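You operate a simulated robot arm through the tools that you are given. There is no shell and no other tool. Be economical: measure what you need, move in short steps, check, and stop when the job is done.

The job below is to be done with a simulated robot arm. You get a single attempt, and the scene is never put back.

TASK
Put the orange-capped block on the ply panel one.

Only the result counts: the job must be done as asked and must still hold three seconds after the hand-in. Knocking over, shifting, dropping, spilling or breaking anything else fails it.

THE ROBOT
A 6-joint arm with a two-finger parallel gripper, fixed in place. Base frame: the origin is at the foot of the arm, x ahead of it, y to its left, z up; the work surface is at about z = 0. Units: mm, rad, N and s.
With the tool pointing down near the work surface it reaches from about 180 to 460 mm from the base axis. Its first joint turns from -1.222 to 1.222 rad. Payload 1.9 kg.
The TCP is the grasp point between the finger pads, 23 mm short of the fingertips. In the tool frame z runs along the fingers and y along their closing line. The gripper opens to 94 mm. The fingers are 38 mm wide and 10 mm thick; the gripper's body (54 by 96 mm) begins 39 mm behind the TCP.
Orientation is that of the tool frame in the base frame, as [roll, pitch, yaw] about the fixed x, y, z axes, in that order (R = Rz(yaw) Ry(pitch) Rx(roll)). With the fingers straight down and closing along the base's y, the tool's x points along the base's -x, its y along +y and its z along -z.

THE INTERFACE
- The arm moves only by the tool step_arm. Its argument "steps" is a list of rows, each a list of 5 numbers: the shift along the base's x, y, z in mm, then the turn about the base's z in rad, then the gripper command, from -1 (shut) to 1 (fully open), values between in proportion. In form: [[tx, ty, tz, yaw, claw], ...]. A call has 1 to 12 rows; each row is the pose to reach, as a shift and turn from the pose commanded when the call began. Each row takes 0.2 s and may step no farther than 50 mm and 0.15 rad from the row before; otherwise, or with a gripper value out of range, the whole call is refused. A pose out of reach is approached as far as the arm can. The call stops where the force on the tool passes 40 N (or 10 N more than at its start, if that is more) or the arm is blocked; 0.2 s more then pass. Each finger travels about 108 mm/s and halts on what it meets, pressing with about 35 N; the grip force reading is that of the motor and also rises with nothing between the fingers. The clock runs only during rows and for 0.2 s after the last one: add rows that repeat a pose to give the fingers time. The reply holds the time, the measured pose of the TCP, the force on the tool along the base axes, the opening and the grip force, in the units named above and with some noise.
- Cameras (640 x 400 px; columns grow to the right, rows downward): "scene" is fixed at [50.4, 307.4, 443.6]; the picture's right is [-0.86, -0.51, 0.00], its down [-0.21, 0.36, -0.91] and it looks along [0.46, -0.78, -0.42] (base axes); focal length 323 px, centre (320, 200). "wrist" rides on the gripper at [-39, 0, -44] in the tool frame; the picture's right is [0.00, -1.00, 0.00], its down [0.97, 0.00, -0.24] and it looks along [0.24, 0.00, 0.97] (tool axes); focal length 218 px, centre (320, 200).
- snapshot(camera): a new picture of that camera. The clock stands still meanwhile.
- measure_at(camera, pixels): for up to 12 pixels [column, row] of the newest picture of that camera ("zoom" is the newest enlarged one), the place [x, y, z] in the base frame of the surface seen there, good to about 2 mm, but the place of the scene camera against the robot may be out by one fixed shift of up to 12 mm in any direction. The clock stands still meanwhile.
- zoom(camera, box): a new picture of the part [left, top, right, bottom] of that camera's present view, enlarged. The clock stands still meanwhile.
- finish_job(): hands the job in; it is judged then, once.

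Work in short steps. Measure before you move; look again where a grasp or a placing could have gone wrong, and mend it. You have 60 turns and 30 pictures in all, those below and enlarged ones among them. Open the gripper and draw the arm clear of the work before you hand the job in, unless the task says otherwise; then end with one line.

The tools are called after "Emit:" as a command line: name --pt "numbers of a row" for each row, then --argument value for the rest, lists and objects as JSON in quotes. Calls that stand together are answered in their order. step_arm: Moves the arm, as the interface text tells. Its arguments: {"type":"object","properties":{"steps":{"type":"array","items":{"type":"array","items":{"type":"number"}}}},"required":["steps"]} The other tools are called the same way: snapshot (camera) takes a picture; measure_at (camera, pixels) gives the place of the surface under pixels of a picture; zoom (camera, box) takes an enlarged picture of a part of a camera's view; finish_job () hands the job in.

At the start:

```text
t: 0.0
position: [325.6, -101.2, 303.5]
tcp_rot: [3.141, -0.001, 3.14]
force: [-0.3, -0.2, -0.1]
grip_width: 94.0
grasp_force: 0.1
```

scene: 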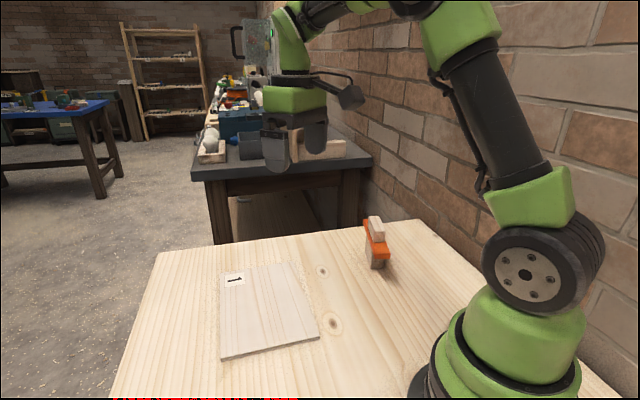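
wrist: 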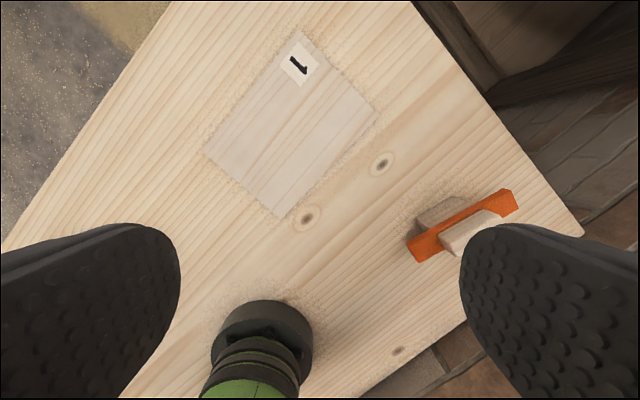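

The block stands near scene pixel (376,243), with an orange bar at its middle and a wooden top; the panel is near (268,310). I enlarge both areas to see the shape.

Emit:
zoom --camera "scene" --box '[336, 205, 416, 280]'

Emit:
zoom --camera "wrist" --box '[380, 160, 540, 280]'

Emit:
measure_at --camera "wrist" --pixels '[[205, 155], [298, 33], [376, 115], [280, 217], [290, 125], [440, 212], [410, 240], [418, 262], [518, 208], [505, 190], [470, 232], [445, 240]]'

Emit:
measure_at --camera "scene" --pixels '[[376, 219], [378, 230], [378, 250], [376, 265], [222, 358], [318, 336], [300, 262], [221, 272], [366, 226], [388, 250]]'

```text
5.33 times, centred on (376, 242) of scene
```

zoom: 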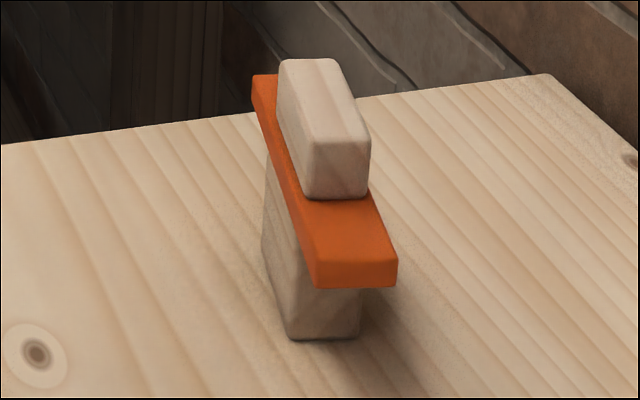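

```text
3.33 times, centred on (460, 220) of wrist
```

zoom: 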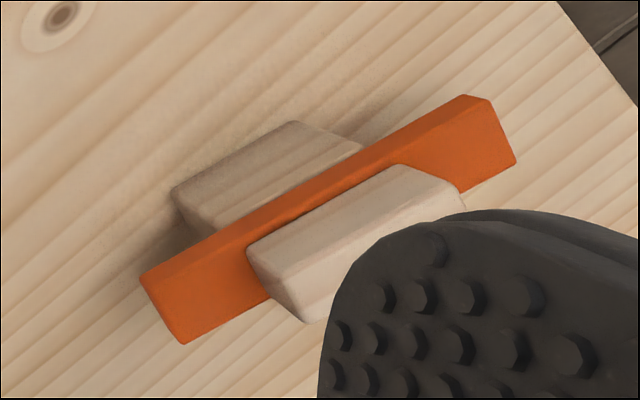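

```text
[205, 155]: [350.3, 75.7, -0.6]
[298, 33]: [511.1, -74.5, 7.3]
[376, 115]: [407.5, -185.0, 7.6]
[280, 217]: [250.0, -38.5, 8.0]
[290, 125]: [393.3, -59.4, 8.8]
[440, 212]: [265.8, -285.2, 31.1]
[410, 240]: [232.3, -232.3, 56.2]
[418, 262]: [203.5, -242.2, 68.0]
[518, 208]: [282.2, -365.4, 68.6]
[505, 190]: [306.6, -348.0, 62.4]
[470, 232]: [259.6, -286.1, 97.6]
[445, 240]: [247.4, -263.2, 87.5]
```

```text
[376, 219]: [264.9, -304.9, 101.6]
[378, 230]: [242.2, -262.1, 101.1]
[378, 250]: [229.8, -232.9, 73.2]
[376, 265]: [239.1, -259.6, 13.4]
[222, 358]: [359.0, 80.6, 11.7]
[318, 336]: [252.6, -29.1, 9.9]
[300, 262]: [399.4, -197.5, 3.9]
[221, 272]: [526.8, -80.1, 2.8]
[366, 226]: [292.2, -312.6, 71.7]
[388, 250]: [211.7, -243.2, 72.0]
```

The block is a body (z 0–~58), an orange bar at z~70 and a wooden grip on top at z~100. Its long axis points at about -57°. I move above it and turn -1.0 rad to look straight down on it.

Emit:
step_arm --pt "-10 -26 -7 -0.143 1" --pt "-20 -52 -14 -0.286 1" --pt "-30 -79 -21 -0.429 1" --pt "-40 -105 -28 -0.571 1" --pt "-50 -131 -35 -0.714 1" --pt "-60 -158 -43 -0.857 1" --pt "-70 -184 -50 -1.0 1" --pt "-70 -184 -50 -1.0 1"

Emit:
snapshot --camera "wrist"

```text
t: 1.8
position: [256.3, -284.9, 253.9]
tcp_rot: [-3.14, -0.001, 2.138]
force: [0.0, -0.1, 0.8]
grip_width: 94.2
grasp_force: 0.1
```

```text
25 pictures are left
```

wrist: 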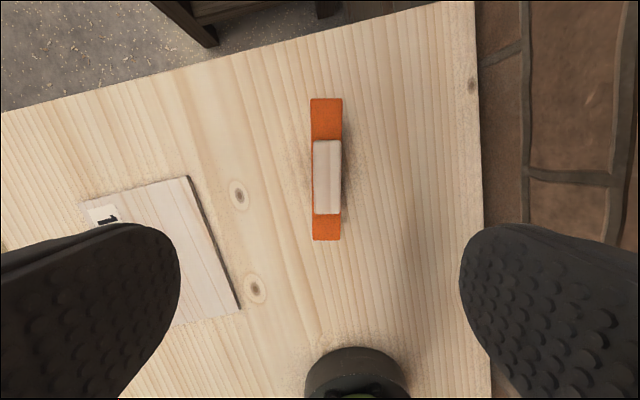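

The block's long axis now runs almost vertical in the picture: bar from (326,99) to (326,240), grip from (327,140) to (326,214). I measure the edges.

Emit:
zoom --camera "wrist" --box '[256, 85, 400, 250]'

Emit:
measure_at --camera "wrist" --pixels '[[316, 144], [339, 144], [317, 209], [338, 209], [327, 177], [313, 103], [339, 103], [315, 236], [338, 236], [327, 120], [327, 228], [344, 217]]'

```text
2.42 times, centred on (328, 168) of wrist
```

zoom: 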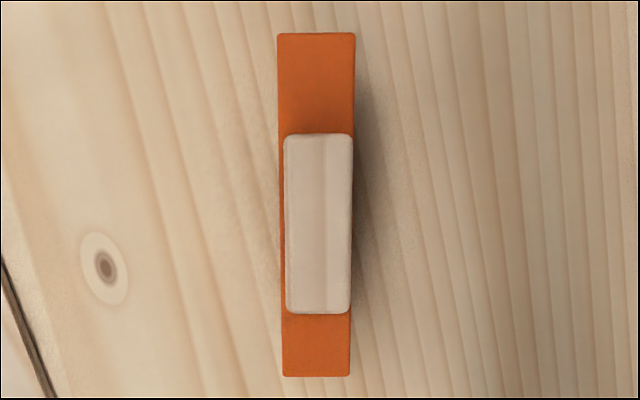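

```text
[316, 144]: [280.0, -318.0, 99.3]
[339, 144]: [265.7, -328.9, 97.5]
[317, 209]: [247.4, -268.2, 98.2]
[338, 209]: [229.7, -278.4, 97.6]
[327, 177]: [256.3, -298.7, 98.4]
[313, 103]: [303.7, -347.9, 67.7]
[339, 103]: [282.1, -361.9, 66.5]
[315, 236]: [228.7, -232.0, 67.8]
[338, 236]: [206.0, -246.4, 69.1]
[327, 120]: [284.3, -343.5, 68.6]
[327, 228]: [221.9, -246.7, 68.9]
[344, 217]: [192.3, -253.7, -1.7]
```

The grip is about 21 mm thick, centred at (256,-298), top z≈98; the bar's top is z≈68. I centre over it, lower to TCP z≈96 (tips ≈73) and look before closing.

Emit:
step_arm --pt "0.2 -13 -30 0 1" --pt "0.2 -13 -70 0 1" --pt "0.2 -13 -105 0 1" --pt "0.2 -13 -130 0 1" --pt "0.2 -13 -148 0 1" --pt "0.2 -13 -157 0 1" --pt "0.2 -13 -157 0 1"

Emit:
snapshot --camera "wrist"

Emit:
zoom --camera "scene" --box '[310, 155, 450, 280]'

```text
t: 3.4
position: [255.0, -299.1, 95.1]
tcp_rot: [-3.141, -0.002, 2.139]
force: [0.0, -0.1, 0.2]
grip_width: 94.1
grasp_force: 0.0
```

```text
23 pictures are left
```

wrist: 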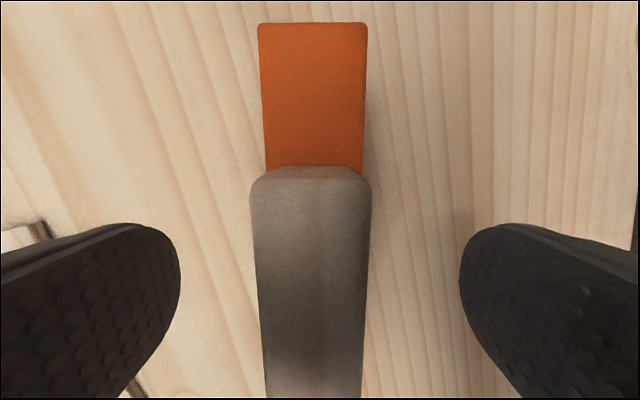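

```text
3.20 times, centred on (380, 218) of scene
```

zoom: 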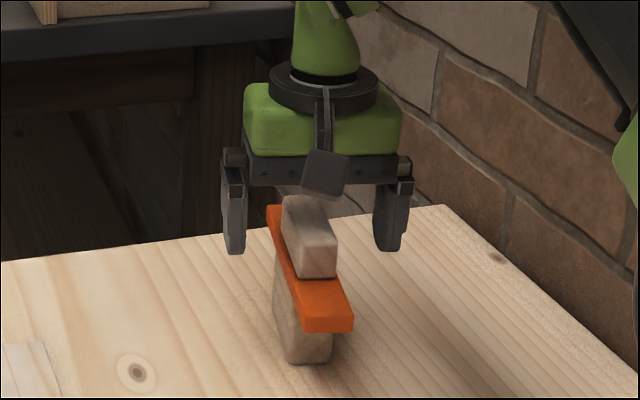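

The fingers straddle the grip (about x=250–370 in the wrist view, roughly 2 mm left of centre). I nudge 2 mm that way and close.

Emit:
step_arm --pt "1.6 1 0 0 1" --pt "1.6 1 0 0 0" --pt "1.6 1 0 0 -0.5" --pt "1.6 1 0 0 -1" --pt "1.6 1 0 0 -1" --pt "1.6 1 0 0 -1"

```text
t: 4.8
position: [255.3, -299.4, 96.0]
tcp_rot: [-3.141, -0.001, 2.14]
force: [0.3, 0.5, 0.6]
grip_width: 25.6
grasp_force: 35.1
```

The grip is held at 25.6 mm with 35 N. I lift a little and look.

Emit:
step_arm --pt "1.6 1 8 0 -1" --pt "1.6 1 20 0 -1" --pt "1.6 1 40 0 -1" --pt "1.6 1 40 0 -1"

Emit:
zoom --camera "scene" --box '[310, 135, 450, 280]'

Emit:
snapshot --camera "wrist"

```text
t: 5.8
position: [258.2, -296.6, 136.3]
tcp_rot: [3.139, 0.0, 2.142]
force: [-0.4, 0.1, 0.0]
grip_width: 0.0
grasp_force: 34.9
```

```text
2.76 times, centred on (380, 208) of scene
```

zoom: 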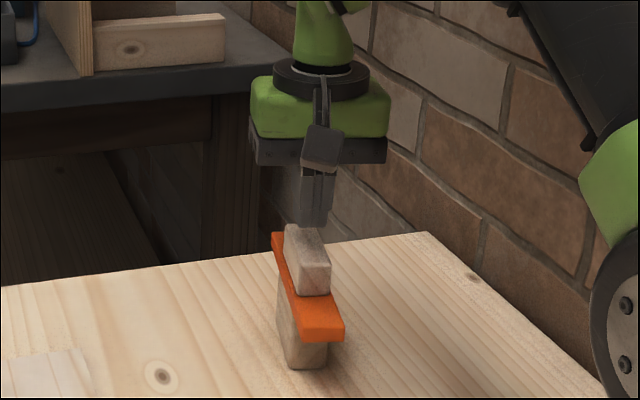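

```text
20 pictures are left
```

wrist: 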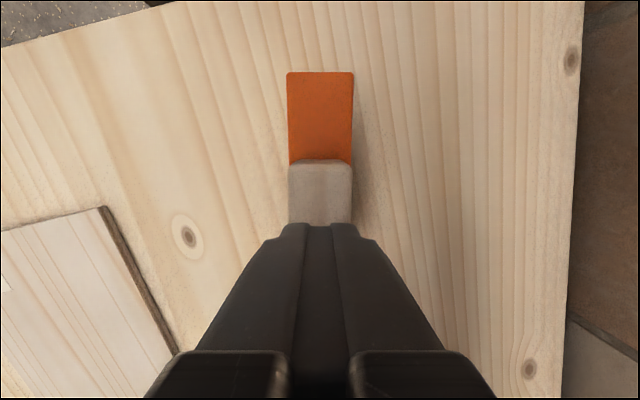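

The fingers slipped off the handle (opening 0), but the block still stands upright in place. I take a close look at its geometry to choose a better hold.

Emit:
zoom --camera "scene" --box '[350, 208, 405, 275]'

```text
5.97 times, centred on (378, 242) of scene
```

zoom: 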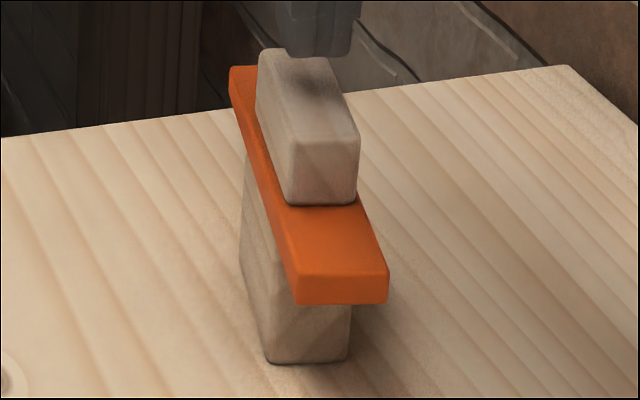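

Emit:
measure_at --camera "zoom" --pixels '[[296, 195], [352, 195], [298, 145], [353, 145], [300, 295], [384, 295], [270, 355], [343, 355], [285, 312], [348, 312], [250, 200], [245, 270]]'

```text
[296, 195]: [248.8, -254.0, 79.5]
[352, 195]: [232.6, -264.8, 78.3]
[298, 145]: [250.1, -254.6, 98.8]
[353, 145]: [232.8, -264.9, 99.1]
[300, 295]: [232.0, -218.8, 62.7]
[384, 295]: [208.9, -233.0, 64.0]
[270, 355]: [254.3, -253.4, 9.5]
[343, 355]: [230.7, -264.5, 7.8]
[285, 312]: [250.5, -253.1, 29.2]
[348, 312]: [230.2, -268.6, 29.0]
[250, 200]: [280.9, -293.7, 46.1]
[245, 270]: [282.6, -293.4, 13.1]
```

The bar is about 30 mm wide, wider than the handle (~25) and body (~26), and sits at z≈57–69. I open, descend to TCP z≈65 (gripper body at ≈104, handle top ≈99) and take the orange bar itself between the pads.

Emit:
step_arm --pt "0 0 5 0 0" --pt "0 0 5 0 1" --pt "0 0 5 0 1" --pt "0 0 -15 0 1" --pt "0 0 -40 0 1" --pt "0 0 -60 0 1" --pt "0 0 -71 0 1" --pt "0 0 -71 0 1"

Emit:
snapshot --camera "wrist"

Emit:
zoom --camera "scene" --box '[310, 165, 450, 290]'

```text
t: 7.6
position: [258.4, -298.8, 64.6]
tcp_rot: [3.142, -0.001, 2.139]
force: [-0.6, -0.4, -0.4]
grip_width: 94.1
grasp_force: 0.1
```

```text
18 pictures are left
```

wrist: 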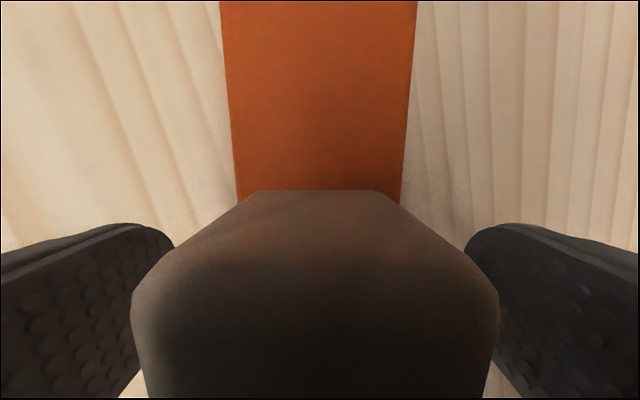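

```text
3.20 times, centred on (380, 228) of scene
```

zoom: 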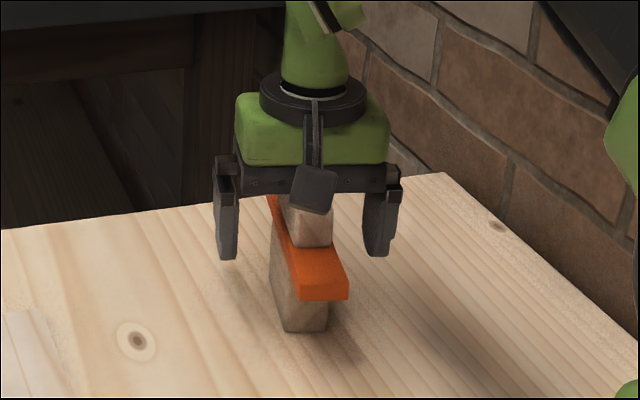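

The fingers straddle the bar, centred (bar 222–415 in the wrist view), and nothing touches. I close and lift just 6 mm slowly.

Emit:
step_arm --pt "0 0 0 0 0" --pt "0 0 0 0 -1" --pt "0 0 0 0 -1" --pt "0 0 0 0 -1" --pt "0 0 0 0 -1"

Emit:
step_arm --pt "0 0 1 0 -1" --pt "0 0 3 0 -1" --pt "0 0 5 0 -1" --pt "0 0 6 0 -1" --pt "0 0 6 0 -1"

Emit:
zoom --camera "scene" --box '[310, 165, 450, 290]'

```text
t: 8.8
position: [256.9, -298.0, 64.9]
tcp_rot: [3.141, 0.0, 2.138]
force: [-0.3, 0.7, -0.4]
grip_width: 31.7
grasp_force: 35.5
```

```text
t: 10.0
position: [258.8, -296.5, 72.2]
tcp_rot: [3.141, -0.001, 2.141]
force: [-0.1, 0.0, -0.5]
grip_width: 31.8
grasp_force: 35.5
```

```text
3.20 times, centred on (380, 228) of scene
```

zoom: 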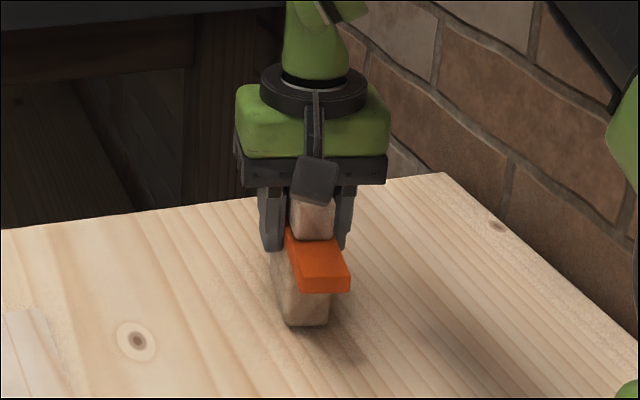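

The block's bottom went from row 332 to 325 in the zoom, matching a ~6 mm lift. I check for creep by lifting a bit more and dwelling.

Emit:
step_arm --pt "0 0 4 0 -1" --pt "0 0 8 0 -1" --pt "0 0 12 0 -1" --pt "0 0 14 0 -1" --pt "0 0 14 0 -1" --pt "0 0 14 0 -1" --pt "0 0 14 0 -1" --pt "0 0 14 0 -1"

Emit:
zoom --camera "scene" --box '[310, 165, 450, 290]'

Emit:
snapshot --camera "wrist"

```text
t: 11.8
position: [257.5, -296.0, 85.8]
tcp_rot: [3.141, 0.001, 2.141]
force: [0.2, -0.5, -1.4]
grip_width: 31.6
grasp_force: 35.2
```

```text
3.20 times, centred on (380, 228) of scene
```

zoom: 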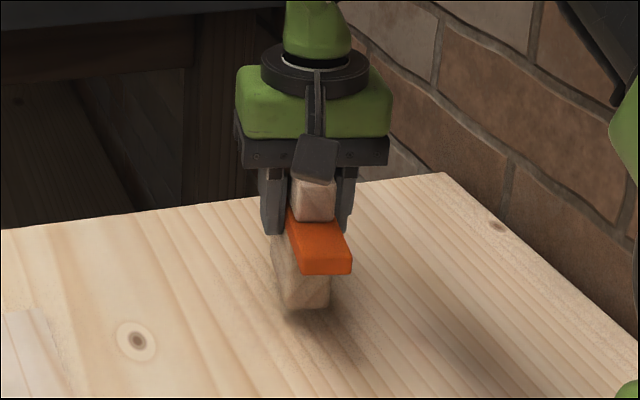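

```text
14 pictures are left
```

wrist: 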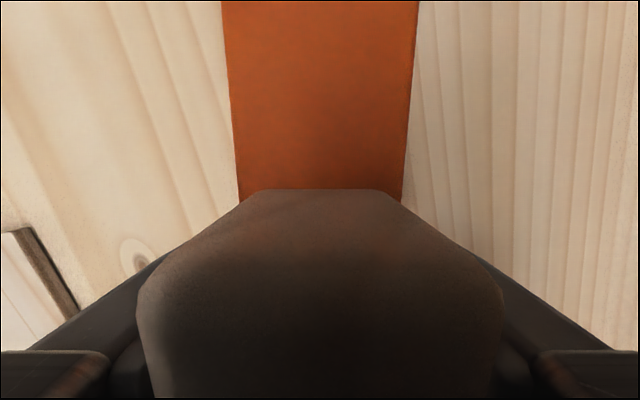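

The wrist view is unchanged from before the lift, so nothing slips. The panel centre is about (380,-56) with its top at z≈8; I raise 30 mm and then carry gently over it, turning +0.24 rad to line up with the panel.

Emit:
step_arm --pt "0 0 10 0 -1" --pt "0 0 22 0 -1" --pt "4 8 30 0 -1" --pt "15 30 30 0.03 -1" --pt "30 60 30 0.06 -1" --pt "46 90 30 0.09 -1" --pt "61 120 30 0.12 -1" --pt "76 150 30 0.15 -1" --pt "91 180 30 0.18 -1" --pt "106 210 30 0.21 -1" --pt "118 233 30 0.24 -1" --pt "122 241 30 0.24 -1"

Emit:
snapshot --camera "scene"

Emit:
snapshot --camera "wrist"

```text
t: 14.4
position: [379.9, -54.5, 115.7]
tcp_rot: [-3.141, 0.0, 2.381]
force: [-0.2, 0.3, -1.7]
grip_width: 31.7
grasp_force: 35.0
```

```text
13 pictures are left
```

scene: 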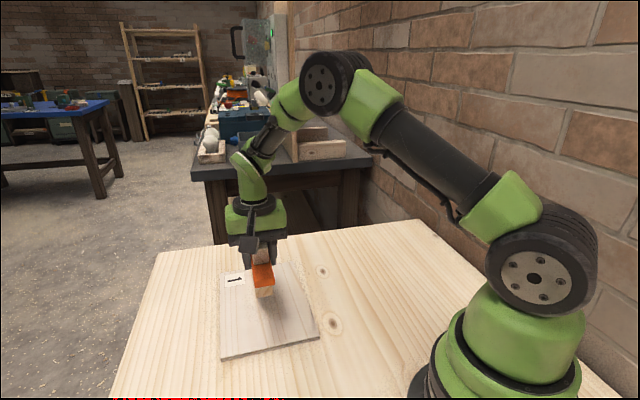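

```text
12 pictures are left
```

wrist: 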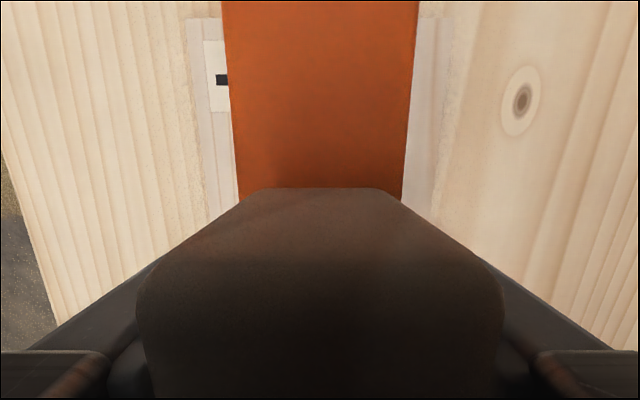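

The block is held, centred between the panel's edges (columns 190 and 445). I lower 38 mm, leaving it a few mm above the panel, then feel for contact.

Emit:
step_arm --pt "0 0 -10 0 -1" --pt "0 0 -22 0 -1" --pt "0 0 -32 0 -1" --pt "0 0 -38 0 -1" --pt "0 0 -38 0 -1"

Emit:
step_arm --pt "0 0 -1 0 -1" --pt "0 0 -2 0 -1" --pt "0 0 -2 0 -1"

Emit:
zoom --camera "scene" --box '[210, 200, 330, 320]'

```text
t: 15.6
position: [379.9, -55.4, 78.6]
tcp_rot: [-3.141, 0.001, 2.381]
force: [0.4, 0.1, -1.0]
grip_width: 31.5
grasp_force: 35.1
```

```text
t: 16.4
position: [380.9, -56.7, 75.9]
tcp_rot: [3.141, 0.0, 2.38]
force: [0.3, 0.4, -0.7]
grip_width: 31.5
grasp_force: 34.6
```

```text
3.33 times, centred on (270, 260) of scene
```

zoom: 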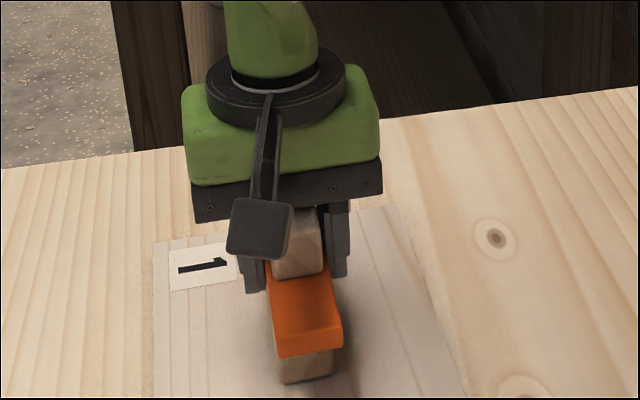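

No contact yet (force still ≈ -0.7 N), so I go on down 1 mm at a time.

Emit:
step_arm --pt "0 0 -1 0 -1" --pt "0 0 -1 0 -1"

Emit:
step_arm --pt "0 0 -1 0 -1" --pt "0 0 -1 0 -1"

```text
t: 17.0
position: [381.1, -56.6, 73.4]
tcp_rot: [3.141, 0.001, 2.38]
force: [-2.7, 0.2, 7.4]
grip_width: 31.5
grasp_force: 34.1
```

```text
t: 17.6
position: [380.5, -55.9, 73.6]
tcp_rot: [3.141, 0.002, 2.379]
force: [-6.3, 4.1, 30.7]
grip_width: 31.4
grasp_force: 34.8
```

Contact is made (30 N up). I ease back 0.8 mm and open the fingers in place.

Emit:
step_arm --pt "0 0 0.8 0 -1" --pt "0 0 0.8 0 -1" --pt "0 0 0.8 0 -0.2" --pt "0 0 0.8 0 0.3" --pt "0 0 0.8 0 1" --pt "0 0 0.8 0 1" --pt "0 0 0.8 0 1"

Emit:
zoom --camera "scene" --box '[200, 200, 340, 370]'

```text
t: 19.2
position: [379.7, -57.4, 75.3]
tcp_rot: [-3.141, 0.0, 2.381]
force: [0.3, -0.4, 0.1]
grip_width: 94.1
grasp_force: 0.1
```

```text
2.35 times, centred on (270, 285) of scene
```

zoom: 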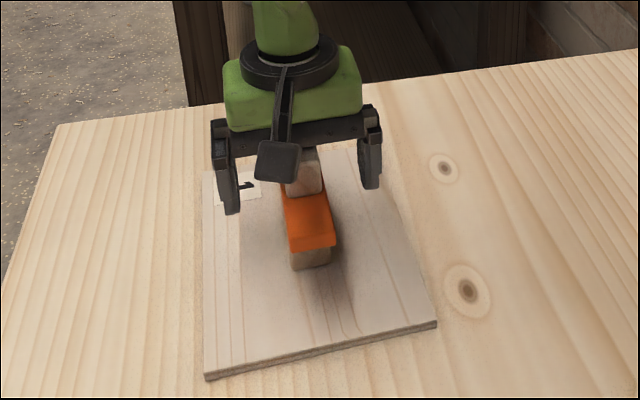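

The block stands free on the panel with the fingers clear on both sides. I rise straight up and check.

Emit:
step_arm --pt "0 0 10 0 1" --pt "0 0 35 0 1" --pt "0 0 70 0 1" --pt "0 0 110 0 1" --pt "0 0 150 0 1" --pt "0 0 190 0 1" --pt "0 0 190 0 1"

Emit:
snapshot --camera "scene"

Emit:
snapshot --camera "wrist"

```text
t: 20.8
position: [382.9, -56.9, 264.3]
tcp_rot: [3.141, 0.001, 2.38]
force: [-0.1, 0.2, 0.1]
grip_width: 94.1
grasp_force: 0.1
```

```text
9 pictures are left
```

scene: 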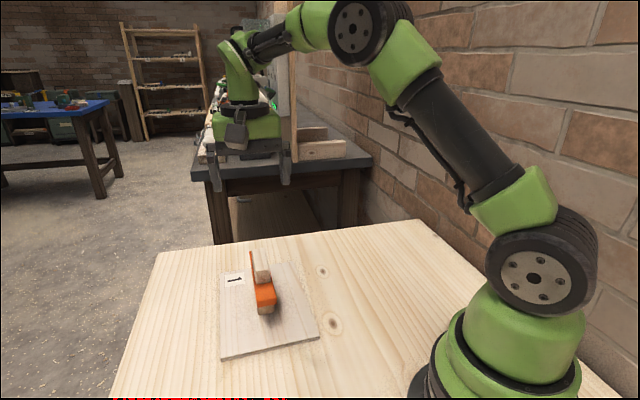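

```text
8 pictures are left
```

wrist: 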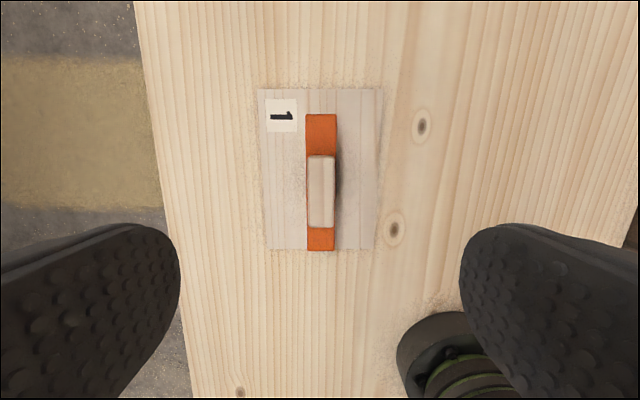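

The block stands upright near the middle of panel 1, which hasn't moved, and the open gripper is well clear. I hand the job in.

Emit:
finish_job

```text
The job is handed in.
```

The orange-capped block is standing upright near the middle of ply panel one, and the arm is open and clear. My first grip, on the top handle, slipped off without tipping the block, so I carried it by the orange bar instead.
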